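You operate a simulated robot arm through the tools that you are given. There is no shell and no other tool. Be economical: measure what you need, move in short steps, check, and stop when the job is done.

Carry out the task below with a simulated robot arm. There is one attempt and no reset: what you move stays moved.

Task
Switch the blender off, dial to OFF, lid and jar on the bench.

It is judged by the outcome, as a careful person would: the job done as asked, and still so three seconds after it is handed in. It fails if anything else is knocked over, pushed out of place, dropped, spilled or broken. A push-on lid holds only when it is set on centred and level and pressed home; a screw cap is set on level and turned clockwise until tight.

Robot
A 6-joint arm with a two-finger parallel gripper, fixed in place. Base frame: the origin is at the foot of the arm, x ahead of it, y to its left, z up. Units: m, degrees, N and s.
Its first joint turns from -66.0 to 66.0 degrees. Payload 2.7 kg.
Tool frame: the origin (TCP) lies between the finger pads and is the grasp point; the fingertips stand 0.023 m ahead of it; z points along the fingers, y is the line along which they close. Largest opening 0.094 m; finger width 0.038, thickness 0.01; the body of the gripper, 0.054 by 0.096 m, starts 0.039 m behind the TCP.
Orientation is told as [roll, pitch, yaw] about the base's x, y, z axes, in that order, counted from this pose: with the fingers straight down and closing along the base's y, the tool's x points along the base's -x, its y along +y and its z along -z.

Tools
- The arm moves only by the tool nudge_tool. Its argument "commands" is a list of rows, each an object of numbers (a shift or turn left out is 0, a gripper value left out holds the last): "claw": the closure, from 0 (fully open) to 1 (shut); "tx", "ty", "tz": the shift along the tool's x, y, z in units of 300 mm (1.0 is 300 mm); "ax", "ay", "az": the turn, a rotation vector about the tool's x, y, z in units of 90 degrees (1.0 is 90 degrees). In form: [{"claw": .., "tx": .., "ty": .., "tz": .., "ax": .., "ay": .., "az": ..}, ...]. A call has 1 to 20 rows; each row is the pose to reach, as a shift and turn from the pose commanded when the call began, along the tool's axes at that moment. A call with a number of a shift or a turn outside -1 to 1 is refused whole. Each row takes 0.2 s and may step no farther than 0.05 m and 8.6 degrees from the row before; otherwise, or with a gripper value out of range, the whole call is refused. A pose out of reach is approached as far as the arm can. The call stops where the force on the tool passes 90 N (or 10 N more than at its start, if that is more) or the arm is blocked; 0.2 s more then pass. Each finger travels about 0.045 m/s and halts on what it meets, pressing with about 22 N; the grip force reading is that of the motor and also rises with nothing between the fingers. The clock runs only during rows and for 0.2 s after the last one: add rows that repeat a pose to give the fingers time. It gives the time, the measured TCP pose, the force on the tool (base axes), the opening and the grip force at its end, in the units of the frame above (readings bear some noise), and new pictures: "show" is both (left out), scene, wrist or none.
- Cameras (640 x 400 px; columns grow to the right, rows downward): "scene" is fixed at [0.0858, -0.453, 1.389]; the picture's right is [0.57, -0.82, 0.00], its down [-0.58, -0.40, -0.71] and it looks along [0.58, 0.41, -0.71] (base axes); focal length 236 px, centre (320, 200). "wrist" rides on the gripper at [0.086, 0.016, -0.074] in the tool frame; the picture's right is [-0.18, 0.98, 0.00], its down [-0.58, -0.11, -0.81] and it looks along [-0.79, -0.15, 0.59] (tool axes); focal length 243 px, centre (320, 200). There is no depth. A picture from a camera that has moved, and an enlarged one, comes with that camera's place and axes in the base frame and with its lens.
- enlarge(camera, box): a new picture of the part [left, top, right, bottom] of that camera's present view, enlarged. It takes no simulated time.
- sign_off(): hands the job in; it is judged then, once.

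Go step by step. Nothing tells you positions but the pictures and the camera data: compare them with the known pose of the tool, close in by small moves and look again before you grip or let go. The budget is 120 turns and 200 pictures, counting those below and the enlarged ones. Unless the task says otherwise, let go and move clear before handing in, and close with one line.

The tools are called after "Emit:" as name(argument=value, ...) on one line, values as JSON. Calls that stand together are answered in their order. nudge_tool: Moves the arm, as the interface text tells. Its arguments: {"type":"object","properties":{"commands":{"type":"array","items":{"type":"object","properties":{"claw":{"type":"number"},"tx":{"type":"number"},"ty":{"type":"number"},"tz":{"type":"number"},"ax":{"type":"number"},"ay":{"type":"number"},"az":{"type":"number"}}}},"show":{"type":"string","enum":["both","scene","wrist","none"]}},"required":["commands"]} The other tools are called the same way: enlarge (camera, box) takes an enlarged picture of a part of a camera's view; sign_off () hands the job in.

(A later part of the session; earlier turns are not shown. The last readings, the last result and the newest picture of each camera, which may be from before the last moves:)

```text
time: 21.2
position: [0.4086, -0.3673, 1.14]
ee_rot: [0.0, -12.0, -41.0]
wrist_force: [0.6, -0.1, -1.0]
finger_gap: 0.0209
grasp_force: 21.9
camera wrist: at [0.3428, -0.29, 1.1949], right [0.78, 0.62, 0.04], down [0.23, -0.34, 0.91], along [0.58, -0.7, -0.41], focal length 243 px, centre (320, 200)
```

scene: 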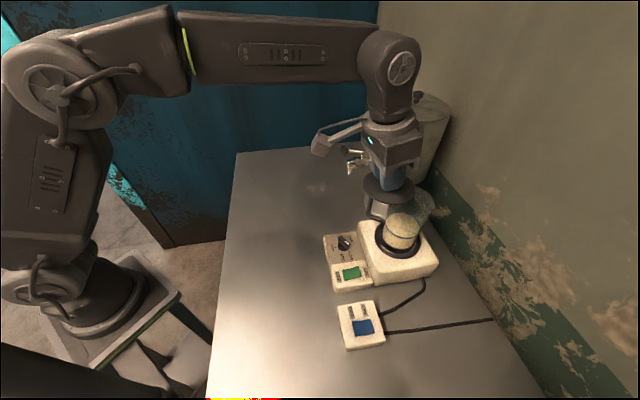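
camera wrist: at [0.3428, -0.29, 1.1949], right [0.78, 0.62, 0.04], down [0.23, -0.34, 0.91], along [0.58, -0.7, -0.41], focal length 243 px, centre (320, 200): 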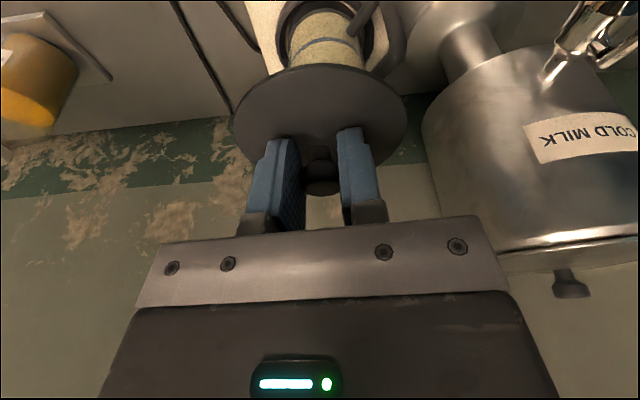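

The lid is held level (gripper tilted 12°), so I keep that orientation and translate over the open bench to the left.

Emit:
nudge_tool(commands=[{"tx": 0.119, "ty": 0.051, "tz": -0.003}, {"tx": 0.238, "ty": 0.102, "tz": -0.006}, {"tx": 0.357, "ty": 0.153, "tz": -0.008}, {"tx": 0.476, "ty": 0.204, "tz": -0.011}, {"tx": 0.595, "ty": 0.255, "tz": -0.014}, {"tx": 0.714, "ty": 0.306, "tz": -0.016}, {"tx": 0.714, "ty": 0.306, "tz": -0.016}])

Emit:
enlarge(camera="scene", box=[250, 120, 450, 290])

```text
time: 22.8
position: [0.3125, -0.1599, 1.103]
ee_rot: [0.0, -12.0, -41.0]
wrist_force: [-0.8, 0.3, -0.5]
finger_gap: 0.0208
grasp_force: 21.9
camera wrist: at [0.2454, -0.0832, 1.1561], right [0.78, 0.62, 0.04], down [0.23, -0.35, 0.91], along [0.58, -0.7, -0.41], focal length 243 px, centre (320, 200)
```

scene: 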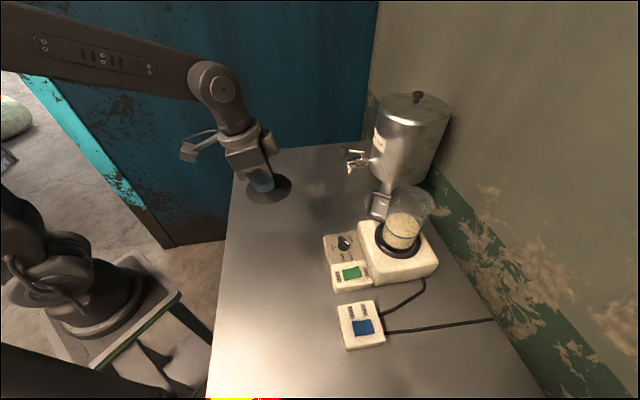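
wrist: 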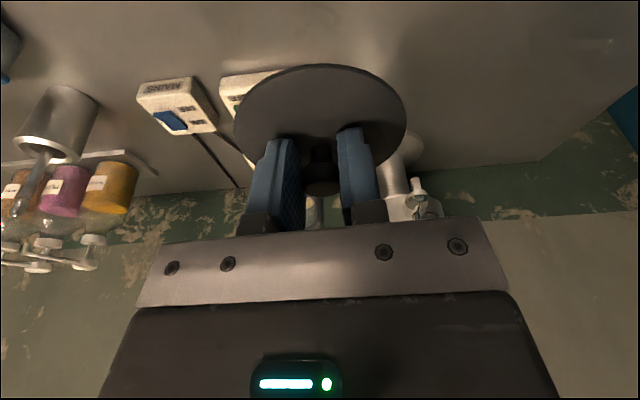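

```text
2.35 times, centred on (350, 205) of scene
camera zoom: at [0.0858, -0.453, 1.389], right [0.57, -0.82, 0.0], down [-0.58, -0.4, -0.71], along [0.58, 0.41, -0.71], focal length 554 px, centre (249, 188)
```

zoom: 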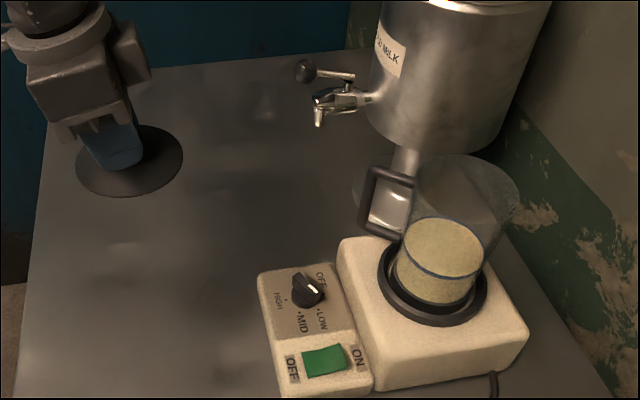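

The lid hangs above clear bench at (0.31, -0.16). Lowering 18 cm vertically, then feeling for the bench.

Emit:
nudge_tool(commands=[{"tx": 0.025, "tz": 0.117}, {"tx": 0.05, "tz": 0.235}, {"tx": 0.075, "tz": 0.352}, {"tx": 0.1, "tz": 0.47}, {"tx": 0.118, "tz": 0.55}, {"tx": 0.118, "tz": 0.55}])

Emit:
enlarge(camera="scene", box=[220, 170, 340, 280])

```text
time: 24.2
position: [0.3127, -0.1603, 0.9292]
ee_rot: [-0.1, -12.0, -41.1]
wrist_force: [0.7, 0.2, -0.5]
finger_gap: 0.0209
grasp_force: 22.4
camera wrist: at [0.2454, -0.0825, 0.984], right [0.78, 0.62, 0.04], down [0.23, -0.35, 0.91], along [0.58, -0.7, -0.41], focal length 243 px, centre (320, 200)
```

scene: 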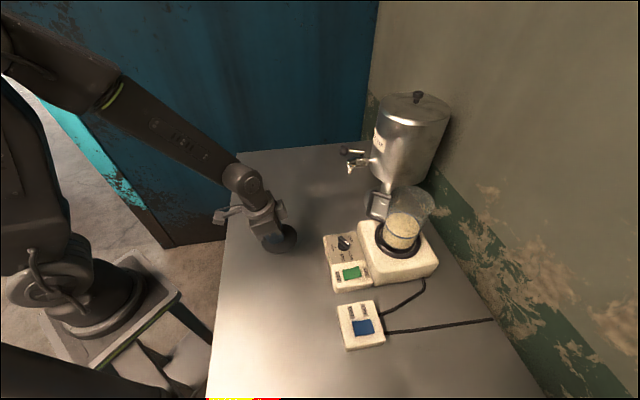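
wrist: 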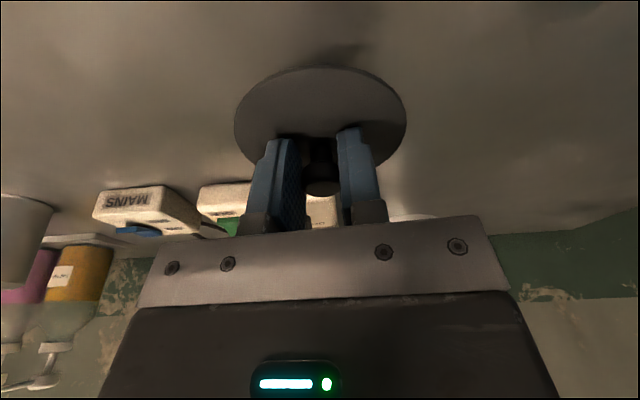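

```text
3.64 times, centred on (280, 225) of scene
camera zoom: at [0.0858, -0.453, 1.389], right [0.57, -0.82, 0.0], down [-0.58, -0.4, -0.71], along [0.58, 0.41, -0.71], focal length 856 px, centre (466, 109)
```

zoom: 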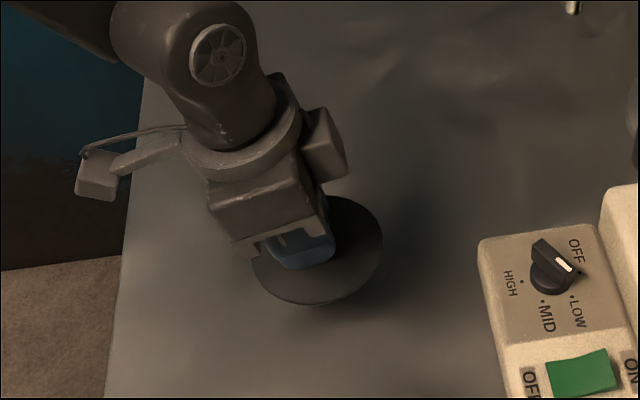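

Near the bench; lowering in small steps while watching the force.

Emit:
nudge_tool(commands=[{"tx": 0.0035, "tz": 0.0163}, {"tx": 0.007, "tz": 0.0326}, {"tx": 0.0104, "tz": 0.049}, {"tx": 0.0139, "tz": 0.065}], show="none")

Emit:
enlarge(camera="scene", box=[240, 200, 320, 270])

```text
time: 25.2
position: [0.3119, -0.1617, 0.9113]
ee_rot: [0.0, -12.0, -41.2]
wrist_force: [1.2, 0.3, 0.4]
finger_gap: 0.0207
grasp_force: 22.2
```

```text
5.71 times, centred on (280, 235) of scene
camera zoom: at [0.0858, -0.453, 1.389], right [0.57, -0.82, 0.0], down [-0.58, -0.4, -0.71], along [0.58, 0.41, -0.71], focal length 1346 px, centre (549, 0)
```

zoom: 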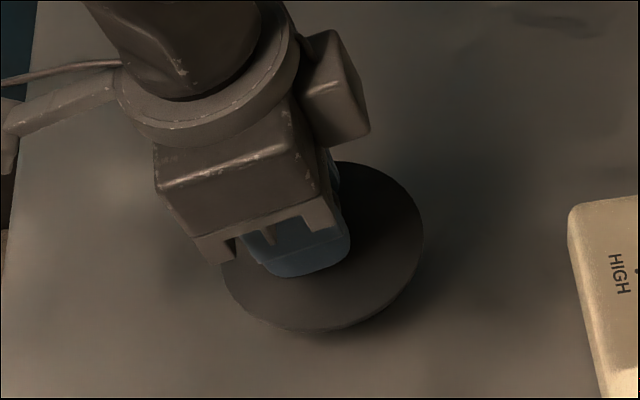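

Emit:
nudge_tool(commands=[{"tx": 0.002, "tz": 0.01}, {"tx": 0.0042, "tz": 0.02}, {"tx": 0.0063, "tz": 0.03}, {"tx": 0.0084, "tz": 0.04}], show="none")

Emit:
enlarge(camera="scene", box=[240, 200, 320, 270])

```text
time: 26.2
position: [0.3133, -0.1598, 0.899]
ee_rot: [0.1, -12.0, -41.1]
wrist_force: [0.5, 0.7, -0.9]
finger_gap: 0.021
grasp_force: 21.6
```

```text
5.71 times, centred on (280, 235) of scene
camera zoom: at [0.0858, -0.453, 1.389], right [0.57, -0.82, 0.0], down [-0.58, -0.4, -0.71], along [0.58, 0.41, -0.71], focal length 1346 px, centre (549, 0)
```

zoom: 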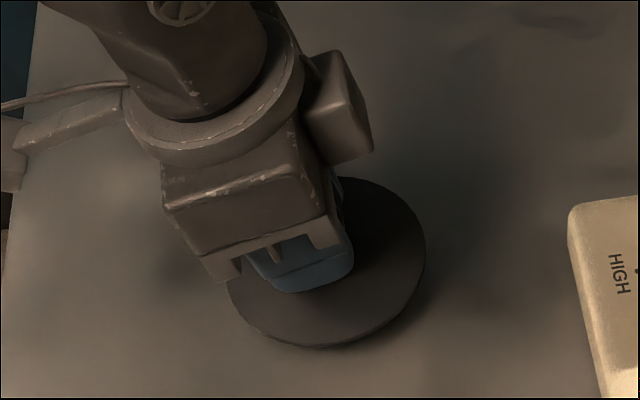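

Not in contact yet (no force, but the shadow is closing in); continuing.

Emit:
nudge_tool(commands=[{"tx": 0.002, "tz": 0.01}, {"tx": 0.0042, "tz": 0.02}, {"tx": 0.0063, "tz": 0.03}], show="none")

Emit:
enlarge(camera="scene", box=[240, 200, 320, 270])

```text
time: 27.0
position: [0.3134, -0.1605, 0.89]
ee_rot: [0.0, -12.1, -41.1]
wrist_force: [-1.9, 2.1, 8.8]
finger_gap: 0.021
grasp_force: 21.9
```

```text
5.71 times, centred on (280, 235) of scene
camera zoom: at [0.0857, -0.4529, 1.389], right [0.57, -0.82, 0.0], down [-0.58, -0.4, -0.71], along [0.58, 0.41, -0.71], focal length 1346 px, centre (549, 0)
```

zoom: 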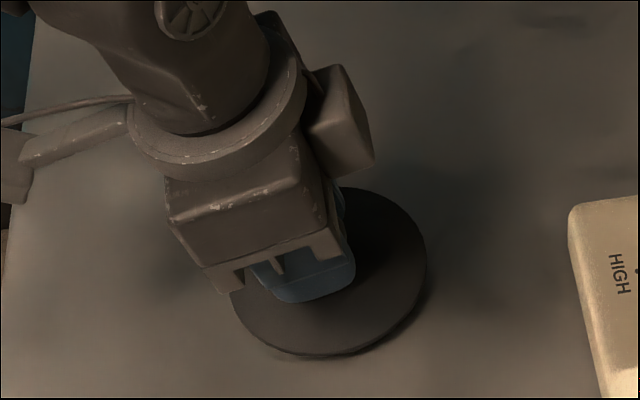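

Contact (9 N). Release gently and back away along the tool axis.

Emit:
nudge_tool(commands=[{"claw": 0.6}, {"claw": 0.5}, {"claw": 0.5}, {"claw": 0.5}, {"tz": -0.05}, {"tz": -0.15}, {"tz": -0.3}, {"tz": -0.45}, {"tz": -0.6}, {"tz": -0.7}])

Emit:
enlarge(camera="scene", box=[240, 200, 320, 270])

Emit:
enlarge(camera="scene", box=[350, 165, 450, 275])

```text
time: 29.2
position: [0.2781, -0.1338, 1.095]
ee_rot: [0.0, -11.9, -41.0]
wrist_force: [0.2, -0.3, 0.3]
finger_gap: 0.0471
grasp_force: 0.1
camera wrist: at [0.2109, -0.0564, 1.1502], right [0.78, 0.62, 0.04], down [0.23, -0.35, 0.91], along [0.58, -0.7, -0.41], focal length 243 px, centre (320, 200)
```

scene: 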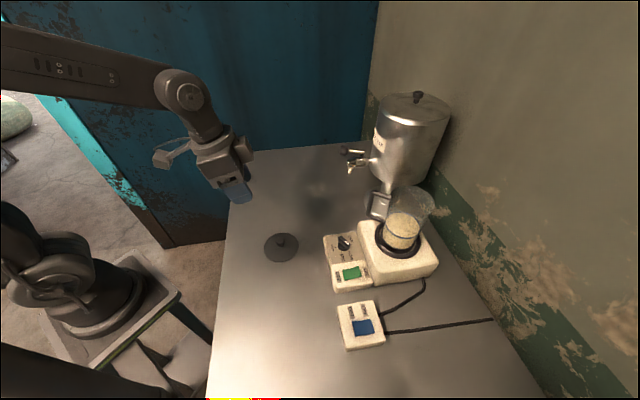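
wrist: 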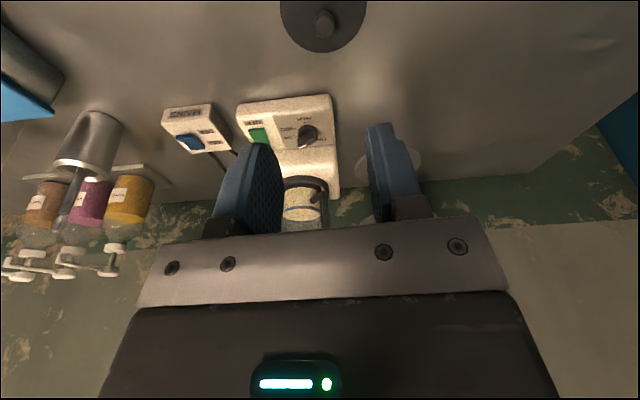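

```text
5.71 times, centred on (280, 235) of scene
camera zoom: at [0.0858, -0.453, 1.389], right [0.57, -0.82, 0.0], down [-0.58, -0.4, -0.71], along [0.58, 0.41, -0.71], focal length 1346 px, centre (549, 0)
```

zoom: 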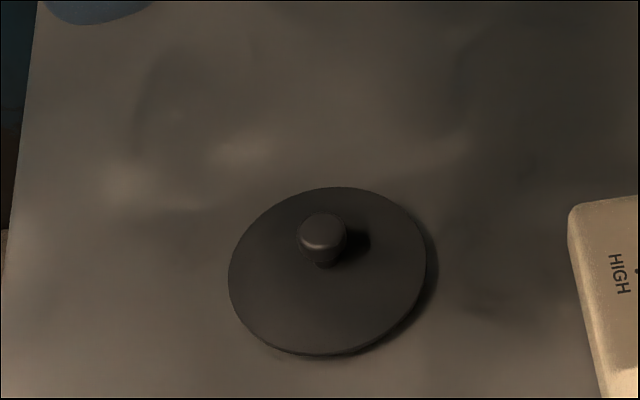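

```text
3.64 times, centred on (400, 220) of scene
camera zoom: at [0.0858, -0.453, 1.389], right [0.57, -0.82, 0.0], down [-0.58, -0.4, -0.71], along [0.58, 0.41, -0.71], focal length 856 px, centre (29, 127)
```

zoom: 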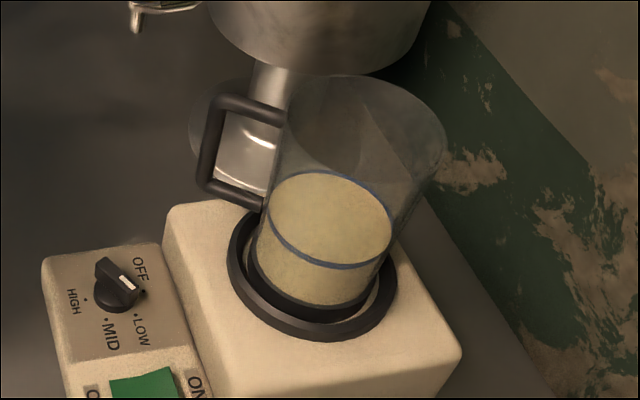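

The lid is flat on the bench. The jar flares at its rim (about as wide as my maximum opening), so I'll lift it by its handle, whose upright bar is near (0.458, -0.328), z 0.965–1.03. First level the tool and turn it to straddle the handle.

Emit:
nudge_tool(commands=[{"tx": -0.01, "tz": -0.05, "ay": 0.067}, {"tx": -0.021, "tz": -0.098, "ay": 0.133}, {"tx": -0.021, "tz": -0.098, "ay": 0.133}], show="none")

Emit:
nudge_tool(commands=[{"az": 0.09}, {"az": 0.18}, {"az": 0.27}, {"az": 0.36}, {"az": 0.45}, {"az": 0.544}, {"az": 0.544}])

```text
time: 30.0
position: [0.2796, -0.1335, 1.1254]
ee_rot: [-0.1, 0.0, -41.1]
wrist_force: [-0.3, -0.8, -0.2]
finger_gap: 0.047
grasp_force: 0.1
```

```text
time: 31.6
position: [0.2797, -0.1334, 1.125]
ee_rot: [0.0, -0.1, -90.1]
wrist_force: [0.3, 0.5, -0.6]
finger_gap: 0.0472
grasp_force: 0.2
camera wrist: at [0.2941, -0.0462, 1.1991], right [0.98, -0.19, 0.0], down [-0.11, -0.58, 0.81], along [-0.15, -0.79, -0.59], focal length 243 px, centre (320, 200)
```

scene: 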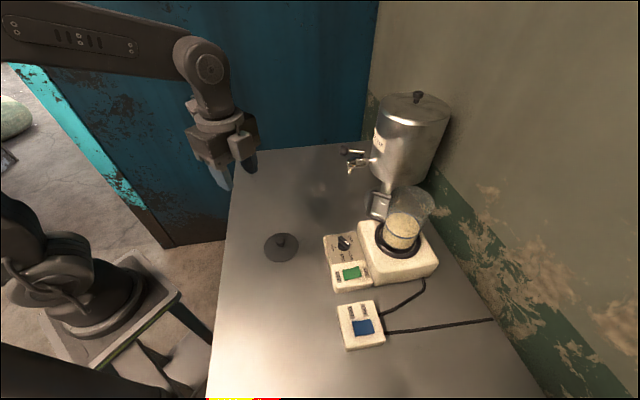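
wrist: 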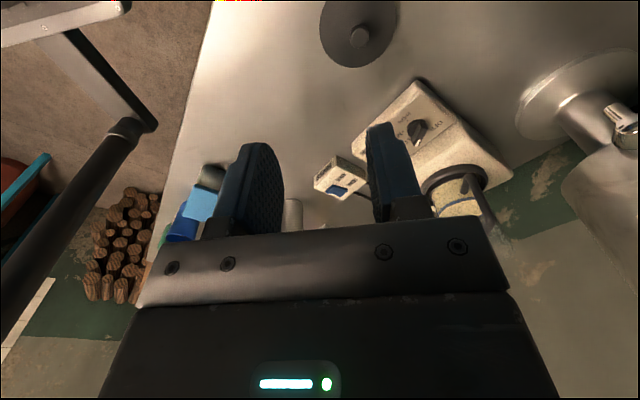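

Now I'll move toward the handle, staying above it and slightly short in y.

Emit:
nudge_tool(commands=[{"ty": 0.1, "tx": -0.08}, {"ty": 0.2, "tx": -0.17, "tz": 0.01}, {"ty": 0.3, "tx": -0.26, "tz": 0.02}, {"ty": 0.4, "tx": -0.35, "tz": 0.04}, {"ty": 0.5, "tx": -0.45, "tz": 0.06}, {"ty": 0.593, "tx": -0.557, "tz": 0.083}, {"ty": 0.593, "tx": -0.557, "tz": 0.083}])

Emit:
enlarge(camera="scene", box=[340, 140, 450, 260])

```text
time: 33.2
position: [0.4563, -0.3, 1.1004]
ee_rot: [0.0, 0.0, -90.0]
wrist_force: [0.2, -0.2, -0.3]
finger_gap: 0.0467
grasp_force: 0.1
camera wrist: at [0.471, -0.2133, 1.1748], right [0.98, -0.18, 0.0], down [-0.11, -0.58, 0.81], along [-0.15, -0.79, -0.59], focal length 243 px, centre (320, 200)
```

scene: 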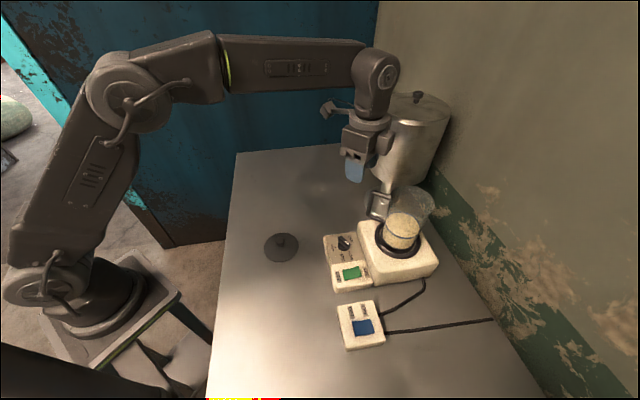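
wrist: 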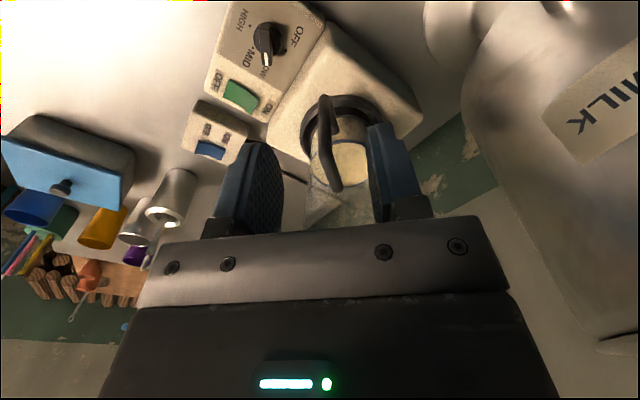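

```text
3.33 times, centred on (395, 200) of scene
camera zoom: at [0.0858, -0.453, 1.389], right [0.57, -0.82, 0.0], down [-0.58, -0.4, -0.71], along [0.58, 0.41, -0.71], focal length 785 px, centre (70, 200)
```

zoom: 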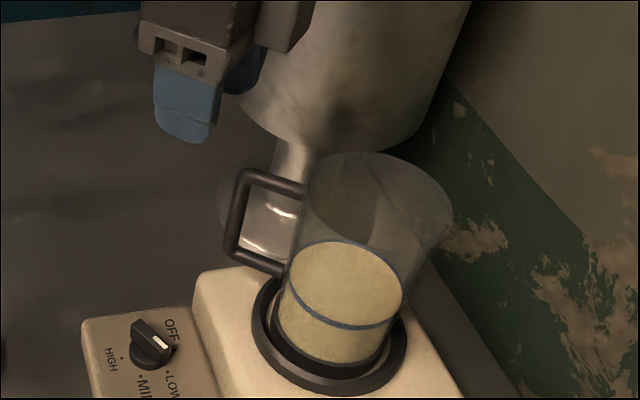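

Emit:
enlarge(camera="wrist", box=[220, 70, 440, 220])

```text
2.67 times, centred on (330, 145) of wrist
camera zoom: at [0.471, -0.2133, 1.1748], right [0.98, -0.18, 0.0], down [-0.11, -0.58, 0.81], along [-0.15, -0.79, -0.59], focal length 647 px, centre (293, 347)
```

zoom: 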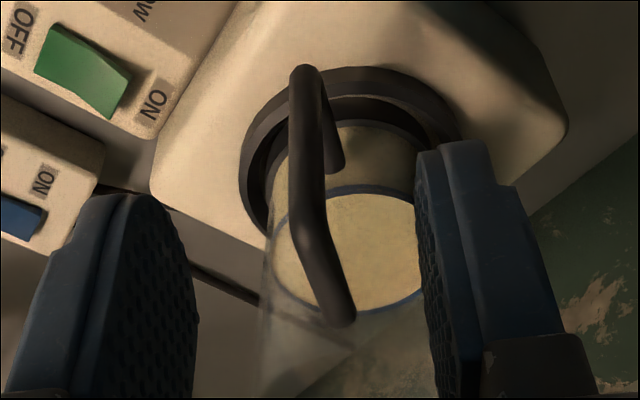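

The handle's upright is at (0.452, -0.333), top at about z 1.048, its plane turned about 7°. I'll align over it with yaw -83°.

Emit:
nudge_tool(commands=[{"ty": -0.006, "tx": -0.06, "az": -0.04}, {"ty": -0.012, "tx": -0.12, "az": -0.078}, {"ty": -0.012, "tx": -0.12, "az": -0.078}], show="none")

Emit:
enlarge(camera="wrist", box=[220, 70, 440, 220])

Emit:
enlarge(camera="scene", box=[350, 140, 440, 240])

```text
time: 34.0
position: [0.4549, -0.3348, 1.1015]
ee_rot: [0.0, 0.0, -82.9]
wrist_force: [-0.7, 0.2, -0.1]
finger_gap: 0.047
grasp_force: 0.1
```

```text
2.67 times, centred on (330, 145) of wrist
camera zoom: at [0.4571, -0.2477, 1.1752], right [1.0, -0.06, 0.0], down [-0.04, -0.59, 0.81], along [-0.05, -0.81, -0.59], focal length 647 px, centre (293, 347)
```

zoom: 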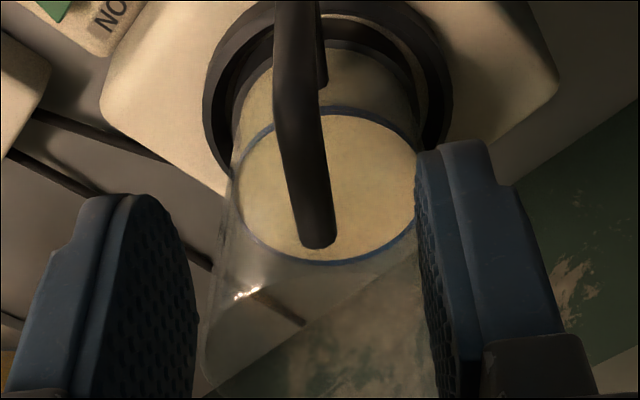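

```text
4.00 times, centred on (395, 190) of scene
camera zoom: at [0.0858, -0.453, 1.389], right [0.57, -0.82, 0.0], down [-0.58, -0.4, -0.71], along [0.58, 0.41, -0.71], focal length 942 px, centre (20, 240)
```

zoom: 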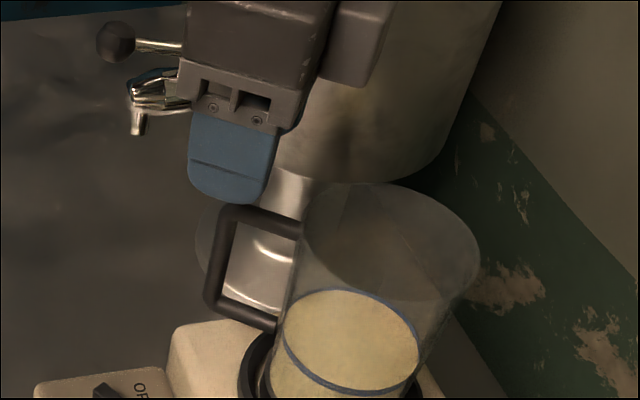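

Aligned with the handle plane to about 1 mm. Lowering over it.

Emit:
nudge_tool(commands=[{"ty": -0.003, "tx": -0.005, "tz": 0.06}, {"ty": -0.003, "tx": -0.005, "tz": 0.12}, {"ty": -0.003, "tx": -0.005, "tz": 0.18}, {"ty": -0.003, "tx": -0.005, "tz": 0.235}, {"ty": -0.003, "tx": -0.005, "tz": 0.235}], show="wrist")

Emit:
enlarge(camera="scene", box=[350, 140, 440, 240])

```text
time: 35.2
position: [0.4516, -0.3355, 1.0299]
ee_rot: [0.0, 0.0, -83.0]
wrist_force: [0.3, 0.4, -0.5]
finger_gap: 0.0472
grasp_force: 0.0
camera wrist: at [0.4558, -0.2494, 1.1035], right [1.0, -0.06, 0.0], down [-0.04, -0.59, 0.81], along [-0.05, -0.81, -0.59], focal length 243 px, centre (320, 200)
```

wrist: 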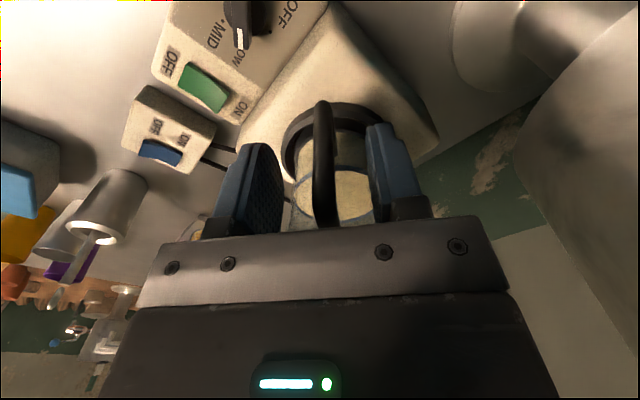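

```text
4.00 times, centred on (395, 190) of scene
camera zoom: at [0.0858, -0.453, 1.389], right [0.57, -0.82, 0.0], down [-0.58, -0.4, -0.71], along [0.58, 0.41, -0.71], focal length 942 px, centre (20, 240)
```

zoom: 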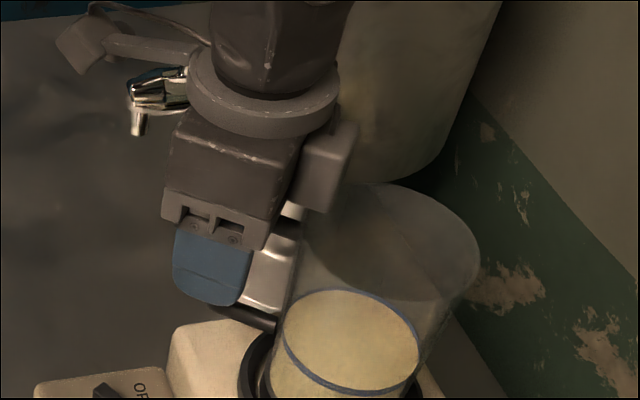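

The fingers straddle the handle with no contact. Closing.

Emit:
nudge_tool(commands=[{"claw": 0.7}, {"claw": 0.8}, {"claw": 0.9}, {"claw": 1}, {"claw": 1}, {"claw": 1}])

Emit:
enlarge(camera="scene", box=[350, 150, 440, 270])

```text
time: 36.6
position: [0.4526, -0.3366, 1.0303]
ee_rot: [-0.1, 0.0, -83.0]
wrist_force: [-0.6, 1.2, 0.8]
finger_gap: 0.011
grasp_force: 22.0
camera wrist: at [0.4558, -0.2494, 1.104], right [1.0, -0.06, 0.0], down [-0.04, -0.59, 0.81], along [-0.05, -0.81, -0.59], focal length 243 px, centre (320, 200)
```

scene: 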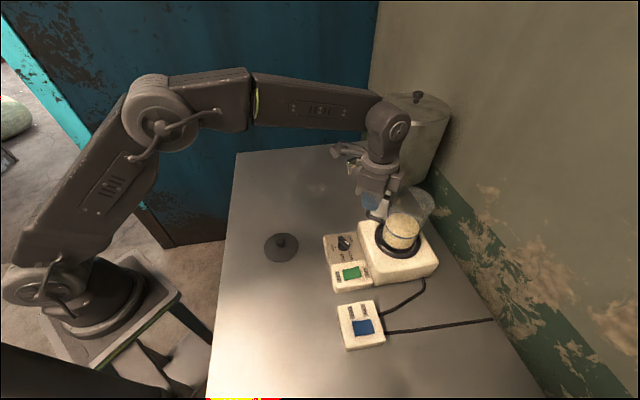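
wrist: 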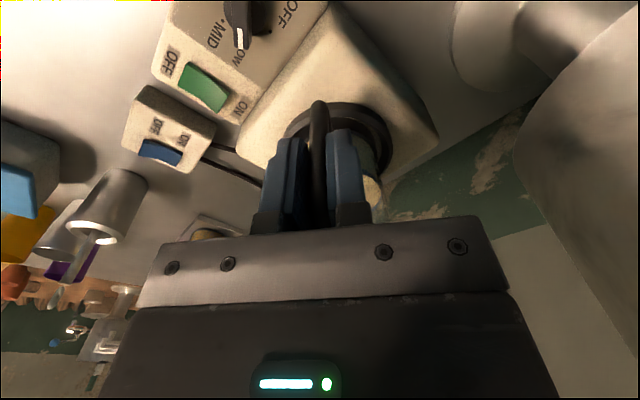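

```text
3.33 times, centred on (395, 210) of scene
camera zoom: at [0.0858, -0.453, 1.389], right [0.57, -0.82, 0.0], down [-0.58, -0.4, -0.71], along [0.58, 0.41, -0.71], focal length 785 px, centre (70, 167)
```

zoom: 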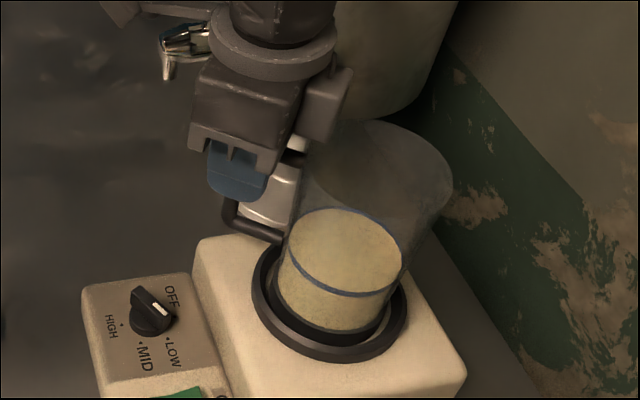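

Handle gripped (11 mm). Lifting slowly a centimetre to check that the jar stays level and comes free.

Emit:
nudge_tool(commands=[{"tz": -0.008}, {"tz": -0.016}, {"tz": -0.024}, {"tz": -0.032}, {"tz": -0.04}, {"tz": -0.04}], show="none")

Emit:
enlarge(camera="scene", box=[350, 150, 440, 270])

```text
time: 38.0
position: [0.4527, -0.3367, 1.0421]
ee_rot: [0.0, 0.0, -83.0]
wrist_force: [-1.1, -0.4, -3.2]
finger_gap: 0.0105
grasp_force: 22.0
```

```text
3.33 times, centred on (395, 210) of scene
camera zoom: at [0.0859, -0.453, 1.3889], right [0.57, -0.82, 0.0], down [-0.58, -0.4, -0.71], along [0.58, 0.41, -0.71], focal length 785 px, centre (70, 167)
```

zoom: 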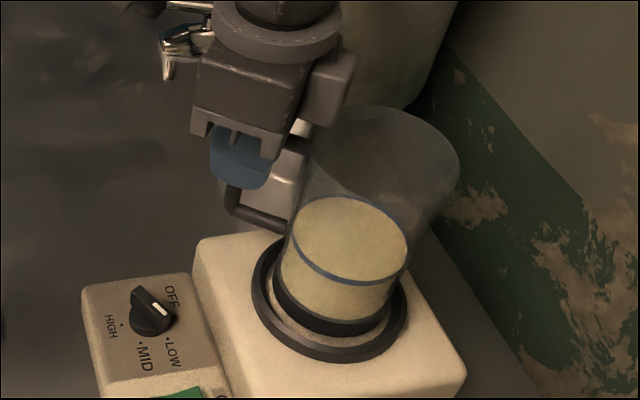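

The jar rises level and the load is light (about 3 N). Lifting another 5 cm.

Emit:
nudge_tool(commands=[{"tz": -0.03}, {"tz": -0.07}, {"tz": -0.11}, {"tz": -0.15}, {"tz": -0.17}, {"tz": -0.17}])

Emit:
enlarge(camera="scene", box=[350, 130, 440, 270])

```text
time: 39.4
position: [0.454, -0.3378, 1.0936]
ee_rot: [0.0, 0.1, -83.0]
wrist_force: [-0.3, -0.7, -3.7]
finger_gap: 0.0109
grasp_force: 22.1
camera wrist: at [0.4568, -0.2498, 1.1672], right [1.0, -0.06, 0.0], down [-0.04, -0.59, 0.81], along [-0.05, -0.81, -0.59], focal length 243 px, centre (320, 200)
```

scene: 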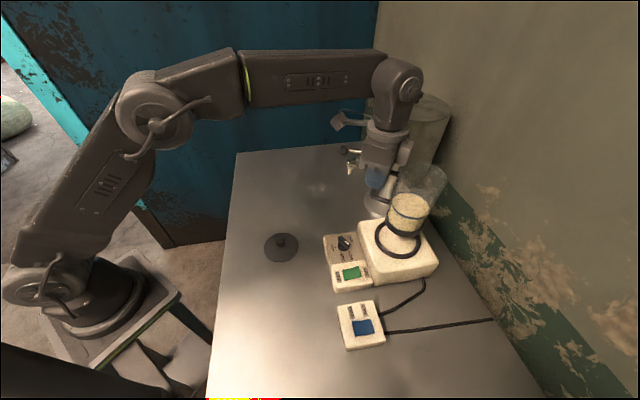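
wrist: 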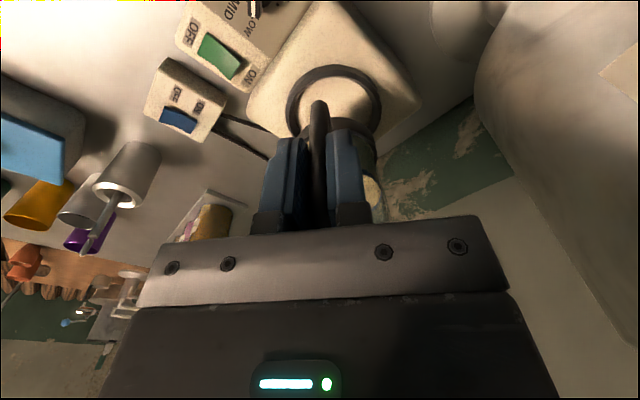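

```text
2.86 times, centred on (395, 200) of scene
camera zoom: at [0.0859, -0.453, 1.3889], right [0.57, -0.82, 0.0], down [-0.58, -0.4, -0.71], along [0.58, 0.41, -0.71], focal length 673 px, centre (106, 200)
```

zoom: 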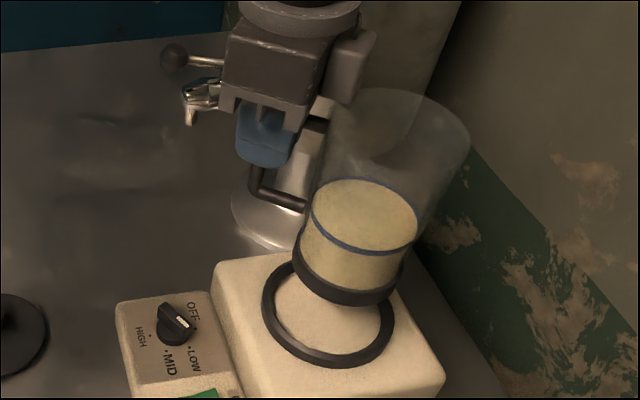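

The jar is clear of its seat. Carrying it level across to the open bench on the left-rear.

Emit:
nudge_tool(commands=[{"tx": 0.05, "ty": 0.0}, {"tx": 0.13, "ty": -0.01}, {"tx": 0.21, "ty": -0.01}, {"tx": 0.29, "ty": 0.0}, {"tx": 0.37, "ty": 0.01}, {"tx": 0.45, "ty": 0.02}, {"tx": 0.53, "ty": 0.03}, {"tx": 0.61, "ty": 0.035}, {"tx": 0.69, "ty": 0.04}, {"tx": 0.77, "ty": 0.045}, {"tx": 0.85, "ty": 0.05}, {"tx": 0.92, "ty": 0.055}, {"tx": 0.97, "ty": 0.058}, {"tx": 0.994, "ty": 0.058}, {"tx": 0.994, "ty": 0.058}])

Emit:
enlarge(camera="scene", box=[220, 80, 400, 290])

```text
time: 42.6
position: [0.4338, -0.0387, 1.0949]
ee_rot: [0.0, 0.0, -83.0]
wrist_force: [0.5, 0.1, -3.2]
finger_gap: 0.0106
grasp_force: 22.0
camera wrist: at [0.437, 0.0491, 1.1674], right [1.0, -0.06, 0.0], down [-0.04, -0.59, 0.81], along [-0.05, -0.81, -0.59], focal length 243 px, centre (320, 200)
```

scene: 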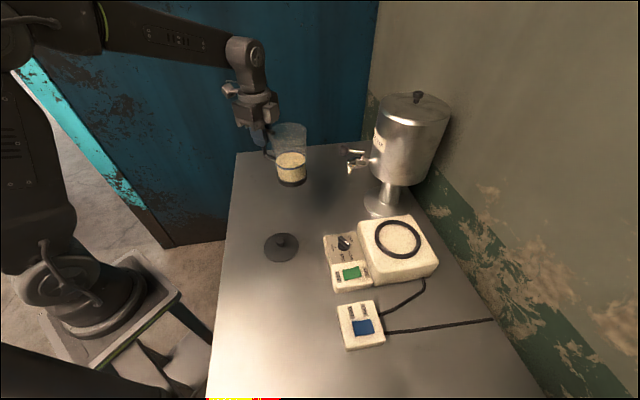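
wrist: 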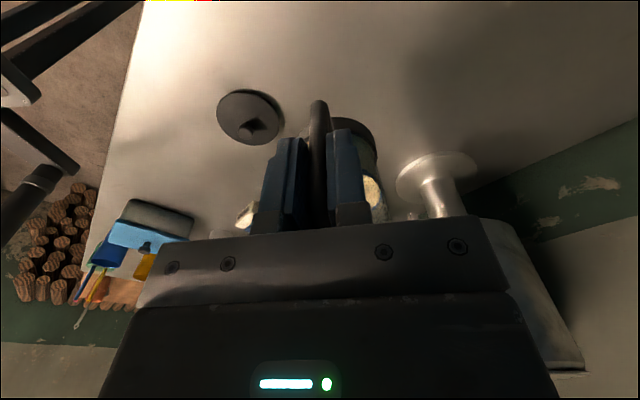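

```text
1.90 times, centred on (310, 185) of scene
camera zoom: at [0.0859, -0.453, 1.3889], right [0.57, -0.82, 0.0], down [-0.58, -0.4, -0.71], along [0.58, 0.41, -0.71], focal length 448 px, centre (339, 229)
```

zoom: 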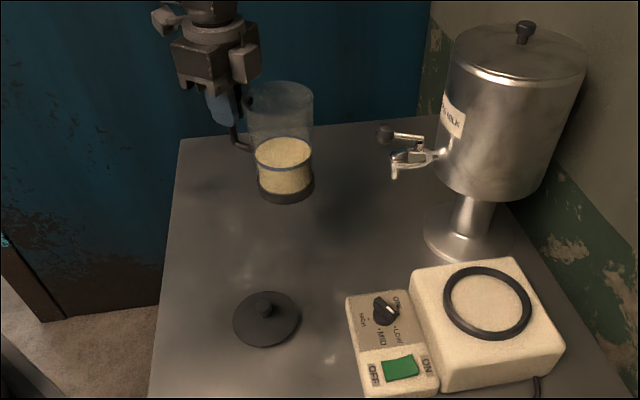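

The jar is over clear bench. Lowering 7.5 cm, then feeling for contact.

Emit:
nudge_tool(commands=[{"tz": 0.04}, {"tz": 0.09}, {"tz": 0.14}, {"tz": 0.19}, {"tz": 0.23}, {"tz": 0.25}, {"tz": 0.25}], show="none")

Emit:
enlarge(camera="scene", box=[230, 110, 350, 220])

```text
time: 44.2
position: [0.4345, -0.0392, 1.0176]
ee_rot: [0.0, 0.1, -83.0]
wrist_force: [0.1, 0.8, -4.1]
finger_gap: 0.0105
grasp_force: 21.8
```

```text
3.64 times, centred on (290, 165) of scene
camera zoom: at [0.0859, -0.453, 1.3889], right [0.57, -0.82, 0.0], down [-0.58, -0.4, -0.71], along [0.58, 0.41, -0.71], focal length 856 px, centre (429, 327)
```

zoom: 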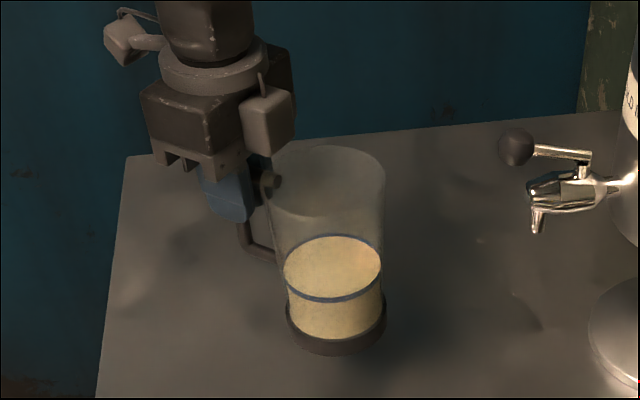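

Close to the bench; lowering in 2–3 mm steps.

Emit:
nudge_tool(commands=[{"tz": 0.009}, {"tz": 0.018}, {"tz": 0.027}, {"tz": 0.036}, {"tz": 0.036}], show="none")

Emit:
enlarge(camera="scene", box=[230, 110, 350, 220])

```text
time: 45.4
position: [0.4345, -0.0386, 1.0077]
ee_rot: [0.0, 0.0, -83.1]
wrist_force: [0.5, -0.7, -3.6]
finger_gap: 0.0108
grasp_force: 22.1
```

```text
3.64 times, centred on (290, 165) of scene
camera zoom: at [0.0859, -0.453, 1.3889], right [0.57, -0.82, 0.0], down [-0.58, -0.4, -0.71], along [0.58, 0.41, -0.71], focal length 856 px, centre (429, 327)
```

zoom: 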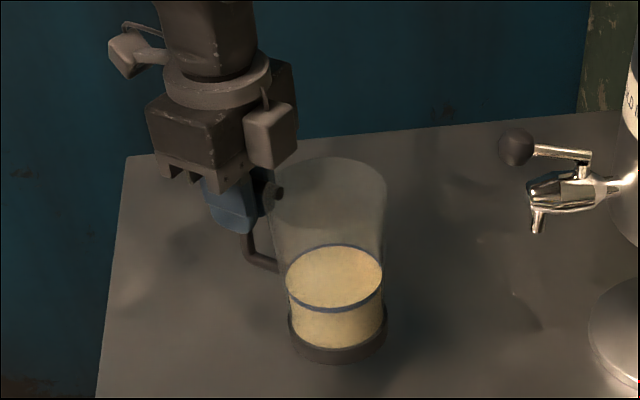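

Emit:
nudge_tool(commands=[{"tz": 0.009}, {"tz": 0.018}, {"tz": 0.027}, {"tz": 0.027}], show="none")

```text
time: 46.4
position: [0.4349, -0.0385, 0.9994]
ee_rot: [0.0, -0.1, -83.0]
wrist_force: [0.0, 0.9, -3.1]
finger_gap: 0.011
grasp_force: 21.9
```

Still carrying the full weight; continuing in small steps.

Emit:
nudge_tool(commands=[{"tz": 0.006}, {"tz": 0.012}, {"tz": 0.018}, {"tz": 0.018}], show="none")

Emit:
enlarge(camera="scene", box=[230, 110, 350, 220])

```text
time: 47.4
position: [0.4343, -0.0382, 0.9944]
ee_rot: [0.0, 0.0, -83.0]
wrist_force: [-0.2, 1.1, -3.9]
finger_gap: 0.0108
grasp_force: 22.1
```

```text
3.64 times, centred on (290, 165) of scene
camera zoom: at [0.0859, -0.453, 1.3889], right [0.57, -0.82, 0.0], down [-0.58, -0.4, -0.71], along [0.58, 0.41, -0.71], focal length 856 px, centre (429, 327)
```

zoom: 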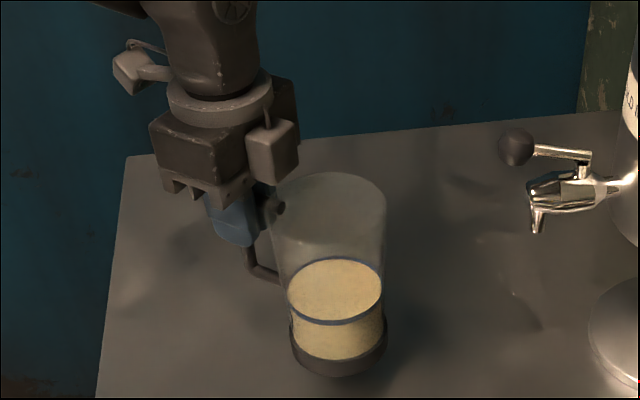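

Emit:
nudge_tool(commands=[{"tz": 0.006}, {"tz": 0.012}, {"tz": 0.018}, {"tz": 0.018}], show="none")

Emit:
nudge_tool(commands=[{"tz": 0.006}, {"tz": 0.012}, {"tz": 0.012}], show="none")

```text
time: 48.4
position: [0.4341, -0.0389, 0.9886]
ee_rot: [0.1, 0.0, -83.0]
wrist_force: [-0.2, -0.2, -3.6]
finger_gap: 0.0107
grasp_force: 22.0
```

```text
time: 49.2
position: [0.4333, -0.0381, 0.9836]
ee_rot: [-0.1, 0.0, -83.1]
wrist_force: [0.9, -0.6, -3.4]
finger_gap: 0.0109
grasp_force: 21.6
```

Emit:
nudge_tool(commands=[{"tz": 0.006}, {"tz": 0.012}, {"tz": 0.012}], show="none")

Emit:
enlarge(camera="scene", box=[230, 110, 350, 220])

```text
time: 50.0
position: [0.4346, -0.038, 0.981]
ee_rot: [0.0, 0.0, -82.9]
wrist_force: [-0.8, -0.3, -2.9]
finger_gap: 0.0105
grasp_force: 22.0
```

```text
3.64 times, centred on (290, 165) of scene
camera zoom: at [0.0859, -0.453, 1.3889], right [0.57, -0.82, 0.0], down [-0.58, -0.4, -0.71], along [0.58, 0.41, -0.71], focal length 856 px, centre (429, 327)
```

zoom: 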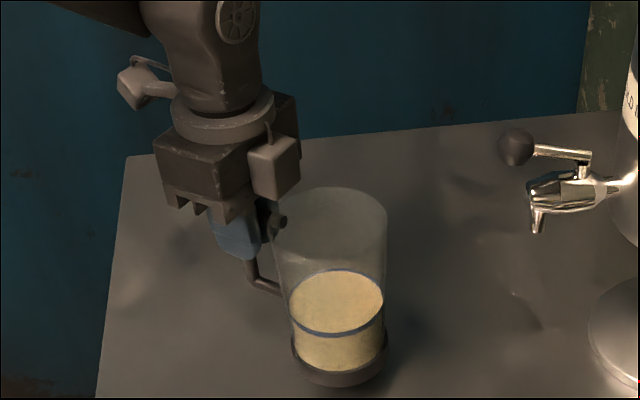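

Emit:
nudge_tool(commands=[{"tz": 0.006}, {"tz": 0.012}, {"tz": 0.012}], show="none")

```text
time: 50.8
position: [0.4341, -0.0383, 0.9767]
ee_rot: [0.0, 0.0, -83.0]
wrist_force: [1.0, -0.2, -3.2]
finger_gap: 0.0109
grasp_force: 22.1
```

Emit:
nudge_tool(commands=[{"tz": 0.006}, {"tz": 0.012}, {"tz": 0.012}], show="none")

Emit:
enlarge(camera="scene", box=[260, 160, 330, 220])

```text
time: 51.6
position: [0.4327, -0.0388, 0.9729]
ee_rot: [-0.1, 0.0, -82.9]
wrist_force: [-0.1, -1.1, -3.8]
finger_gap: 0.011
grasp_force: 21.6
```

```text
6.67 times, centred on (295, 190) of scene
camera zoom: at [0.0859, -0.453, 1.3889], right [0.57, -0.82, 0.0], down [-0.58, -0.4, -0.71], along [0.58, 0.41, -0.71], focal length 1570 px, centre (487, 267)
```

zoom: 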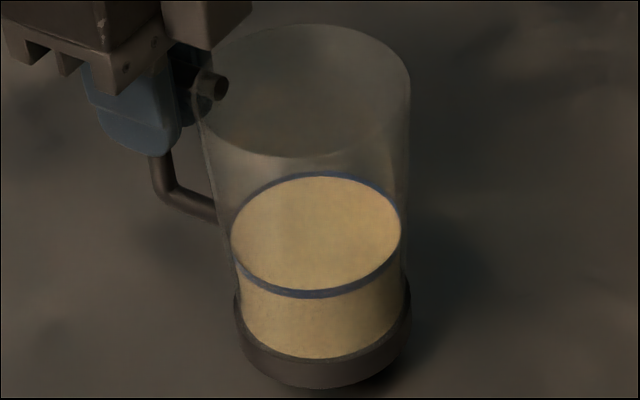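

Emit:
nudge_tool(commands=[{"tz": 0.006}, {"tz": 0.012}, {"tz": 0.018}, {"tz": 0.018}], show="none")

Emit:
enlarge(camera="scene", box=[260, 160, 330, 220])

```text
time: 52.6
position: [0.434, -0.0389, 0.9681]
ee_rot: [0.0, 0.0, -83.0]
wrist_force: [0.1, -0.7, -3.6]
finger_gap: 0.0107
grasp_force: 21.9
```

```text
6.67 times, centred on (295, 190) of scene
camera zoom: at [0.0859, -0.453, 1.3889], right [0.57, -0.82, 0.0], down [-0.58, -0.4, -0.71], along [0.58, 0.41, -0.71], focal length 1570 px, centre (487, 267)
```

zoom: 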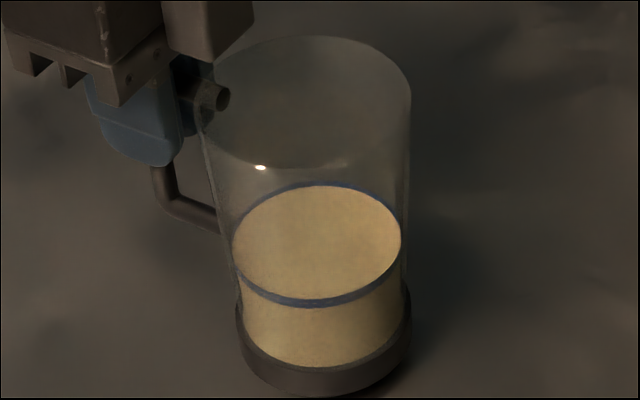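

Emit:
nudge_tool(commands=[{"tz": 0.005}, {"tz": 0.01}, {"tz": 0.01}], show="none")

Emit:
enlarge(camera="scene", box=[260, 165, 330, 225])

```text
time: 53.4
position: [0.433, -0.038, 0.9649]
ee_rot: [0.0, 0.0, -83.0]
wrist_force: [0.6, 0.3, -4.4]
finger_gap: 0.0108
grasp_force: 22.1
```

```text
6.67 times, centred on (295, 195) of scene
camera zoom: at [0.0859, -0.453, 1.3889], right [0.57, -0.82, 0.0], down [-0.58, -0.4, -0.71], along [0.58, 0.41, -0.71], focal length 1570 px, centre (487, 233)
```

zoom: 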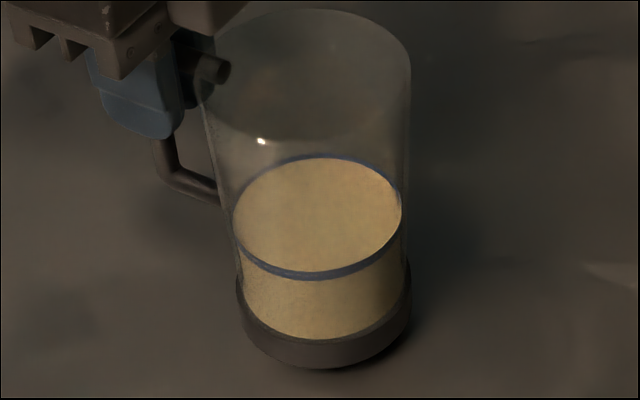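

Emit:
nudge_tool(commands=[{"tz": 0.005}, {"tz": 0.01}, {"tz": 0.01}], show="none")

Emit:
nudge_tool(commands=[{"tz": 0.005}, {"tz": 0.005}], show="none")

Emit:
enlarge(camera="scene", box=[260, 165, 330, 225])

```text
time: 54.2
position: [0.4349, -0.0378, 0.9616]
ee_rot: [0.0, 0.0, -83.0]
wrist_force: [-0.3, -0.7, -2.9]
finger_gap: 0.0111
grasp_force: 22.0
```

```text
time: 54.8
position: [0.434, -0.0393, 0.961]
ee_rot: [0.0, 0.0, -82.9]
wrist_force: [0.5, -0.1, -3.0]
finger_gap: 0.0109
grasp_force: 22.0
```

```text
6.67 times, centred on (295, 195) of scene
camera zoom: at [0.0859, -0.453, 1.3889], right [0.57, -0.82, 0.0], down [-0.58, -0.4, -0.71], along [0.58, 0.41, -0.71], focal length 1570 px, centre (487, 233)
```

zoom: 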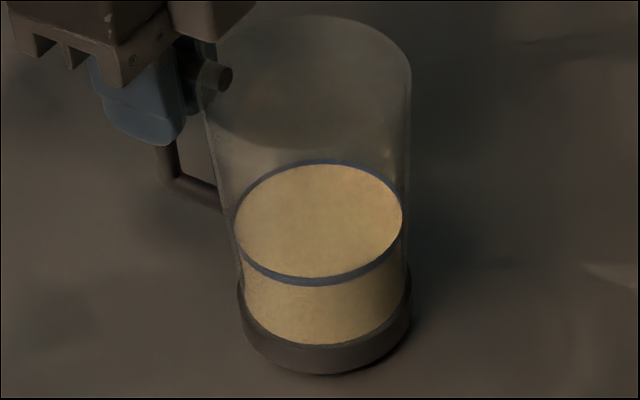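

Emit:
nudge_tool(commands=[{"tz": 0.005}, {"tz": 0.01}, {"tz": 0.01}], show="none")

Emit:
enlarge(camera="scene", box=[260, 165, 330, 225])

```text
time: 55.6
position: [0.4334, -0.0387, 0.9582]
ee_rot: [0.0, 0.1, -82.9]
wrist_force: [0.3, 0.1, -3.5]
finger_gap: 0.011
grasp_force: 21.7
```

```text
6.67 times, centred on (295, 195) of scene
camera zoom: at [0.0859, -0.453, 1.3889], right [0.57, -0.82, 0.0], down [-0.58, -0.4, -0.71], along [0.58, 0.41, -0.71], focal length 1570 px, centre (487, 233)
```

zoom: 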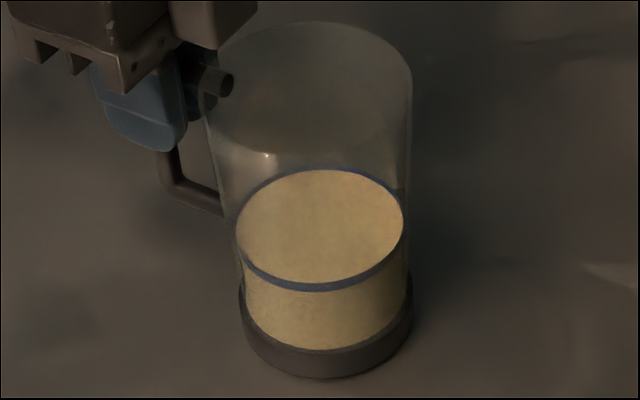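

Emit:
nudge_tool(commands=[{"tz": 0.005}, {"tz": 0.01}, {"tz": 0.01}], show="none")

Emit:
nudge_tool(commands=[{"tz": 0.005}, {"tz": 0.005}], show="none")

Emit:
nudge_tool(commands=[{"tz": 0.005}, {"tz": 0.005}], show="none")

Emit:
enlarge(camera="scene", box=[260, 165, 330, 225])

```text
time: 56.4
position: [0.4349, -0.0391, 0.9543]
ee_rot: [0.1, -0.1, -82.9]
wrist_force: [-0.1, 4.3, 7.8]
finger_gap: 0.0107
grasp_force: 21.8
```

```text
time: 57.0
position: [0.4344, -0.0396, 0.9548]
ee_rot: [0.2, -0.1, -83.0]
wrist_force: [0.9, 3.8, 17.3]
finger_gap: 0.011
grasp_force: 21.9
```

```text
time: 57.6
position: [0.4346, -0.0386, 0.952]
ee_rot: [0.0, -0.1, -82.9]
wrist_force: [1.4, 5.1, 17.0]
finger_gap: 0.0108
grasp_force: 22.0
```

```text
6.67 times, centred on (295, 195) of scene
camera zoom: at [0.0856, -0.4528, 1.389], right [0.57, -0.82, 0.0], down [-0.58, -0.4, -0.71], along [0.58, 0.41, -0.71], focal length 1570 px, centre (487, 233)
```

zoom: 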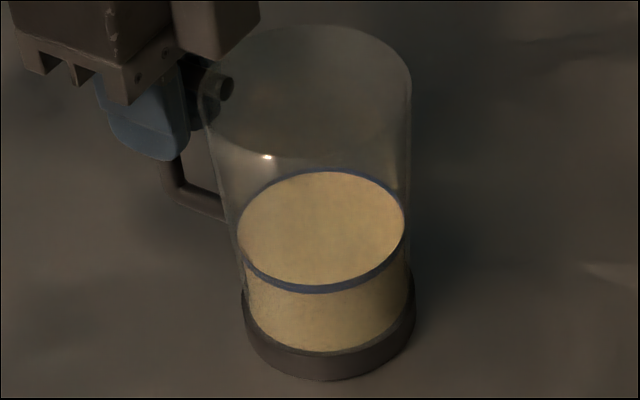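

The jar is standing on the bench (17 N). I relieve the load by 2 mm, open, and go straight up.

Emit:
nudge_tool(commands=[{"tz": -0.006}, {"tz": -0.006, "claw": 0.9}, {"tz": -0.006, "claw": 0.7}, {"tz": -0.006, "claw": 0.5}, {"tz": -0.006, "claw": 0.5}, {"tz": -0.006, "claw": 0.5}], show="wrist")

Emit:
enlarge(camera="scene", box=[240, 130, 340, 225])

```text
time: 59.0
position: [0.4344, -0.0394, 0.9541]
ee_rot: [0.0, -0.1, -83.0]
wrist_force: [0.6, 0.3, 0.7]
finger_gap: 0.047
grasp_force: 0.0
camera wrist: at [0.438, 0.0487, 1.0278], right [1.0, -0.06, 0.0], down [-0.04, -0.59, 0.81], along [-0.05, -0.81, -0.59], focal length 243 px, centre (320, 200)
```

wrist: 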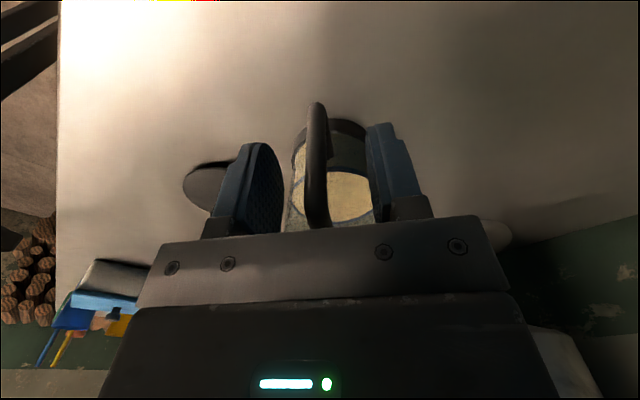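

```text
4.21 times, centred on (290, 178) of scene
camera zoom: at [0.0858, -0.453, 1.389], right [0.57, -0.82, 0.0], down [-0.58, -0.4, -0.71], along [0.58, 0.41, -0.71], focal length 991 px, centre (446, 295)
```

zoom: 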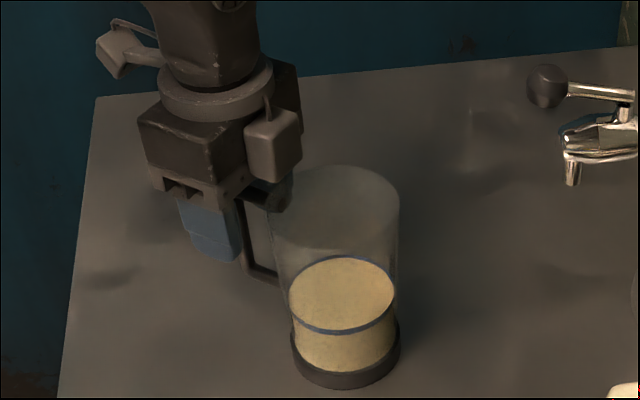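

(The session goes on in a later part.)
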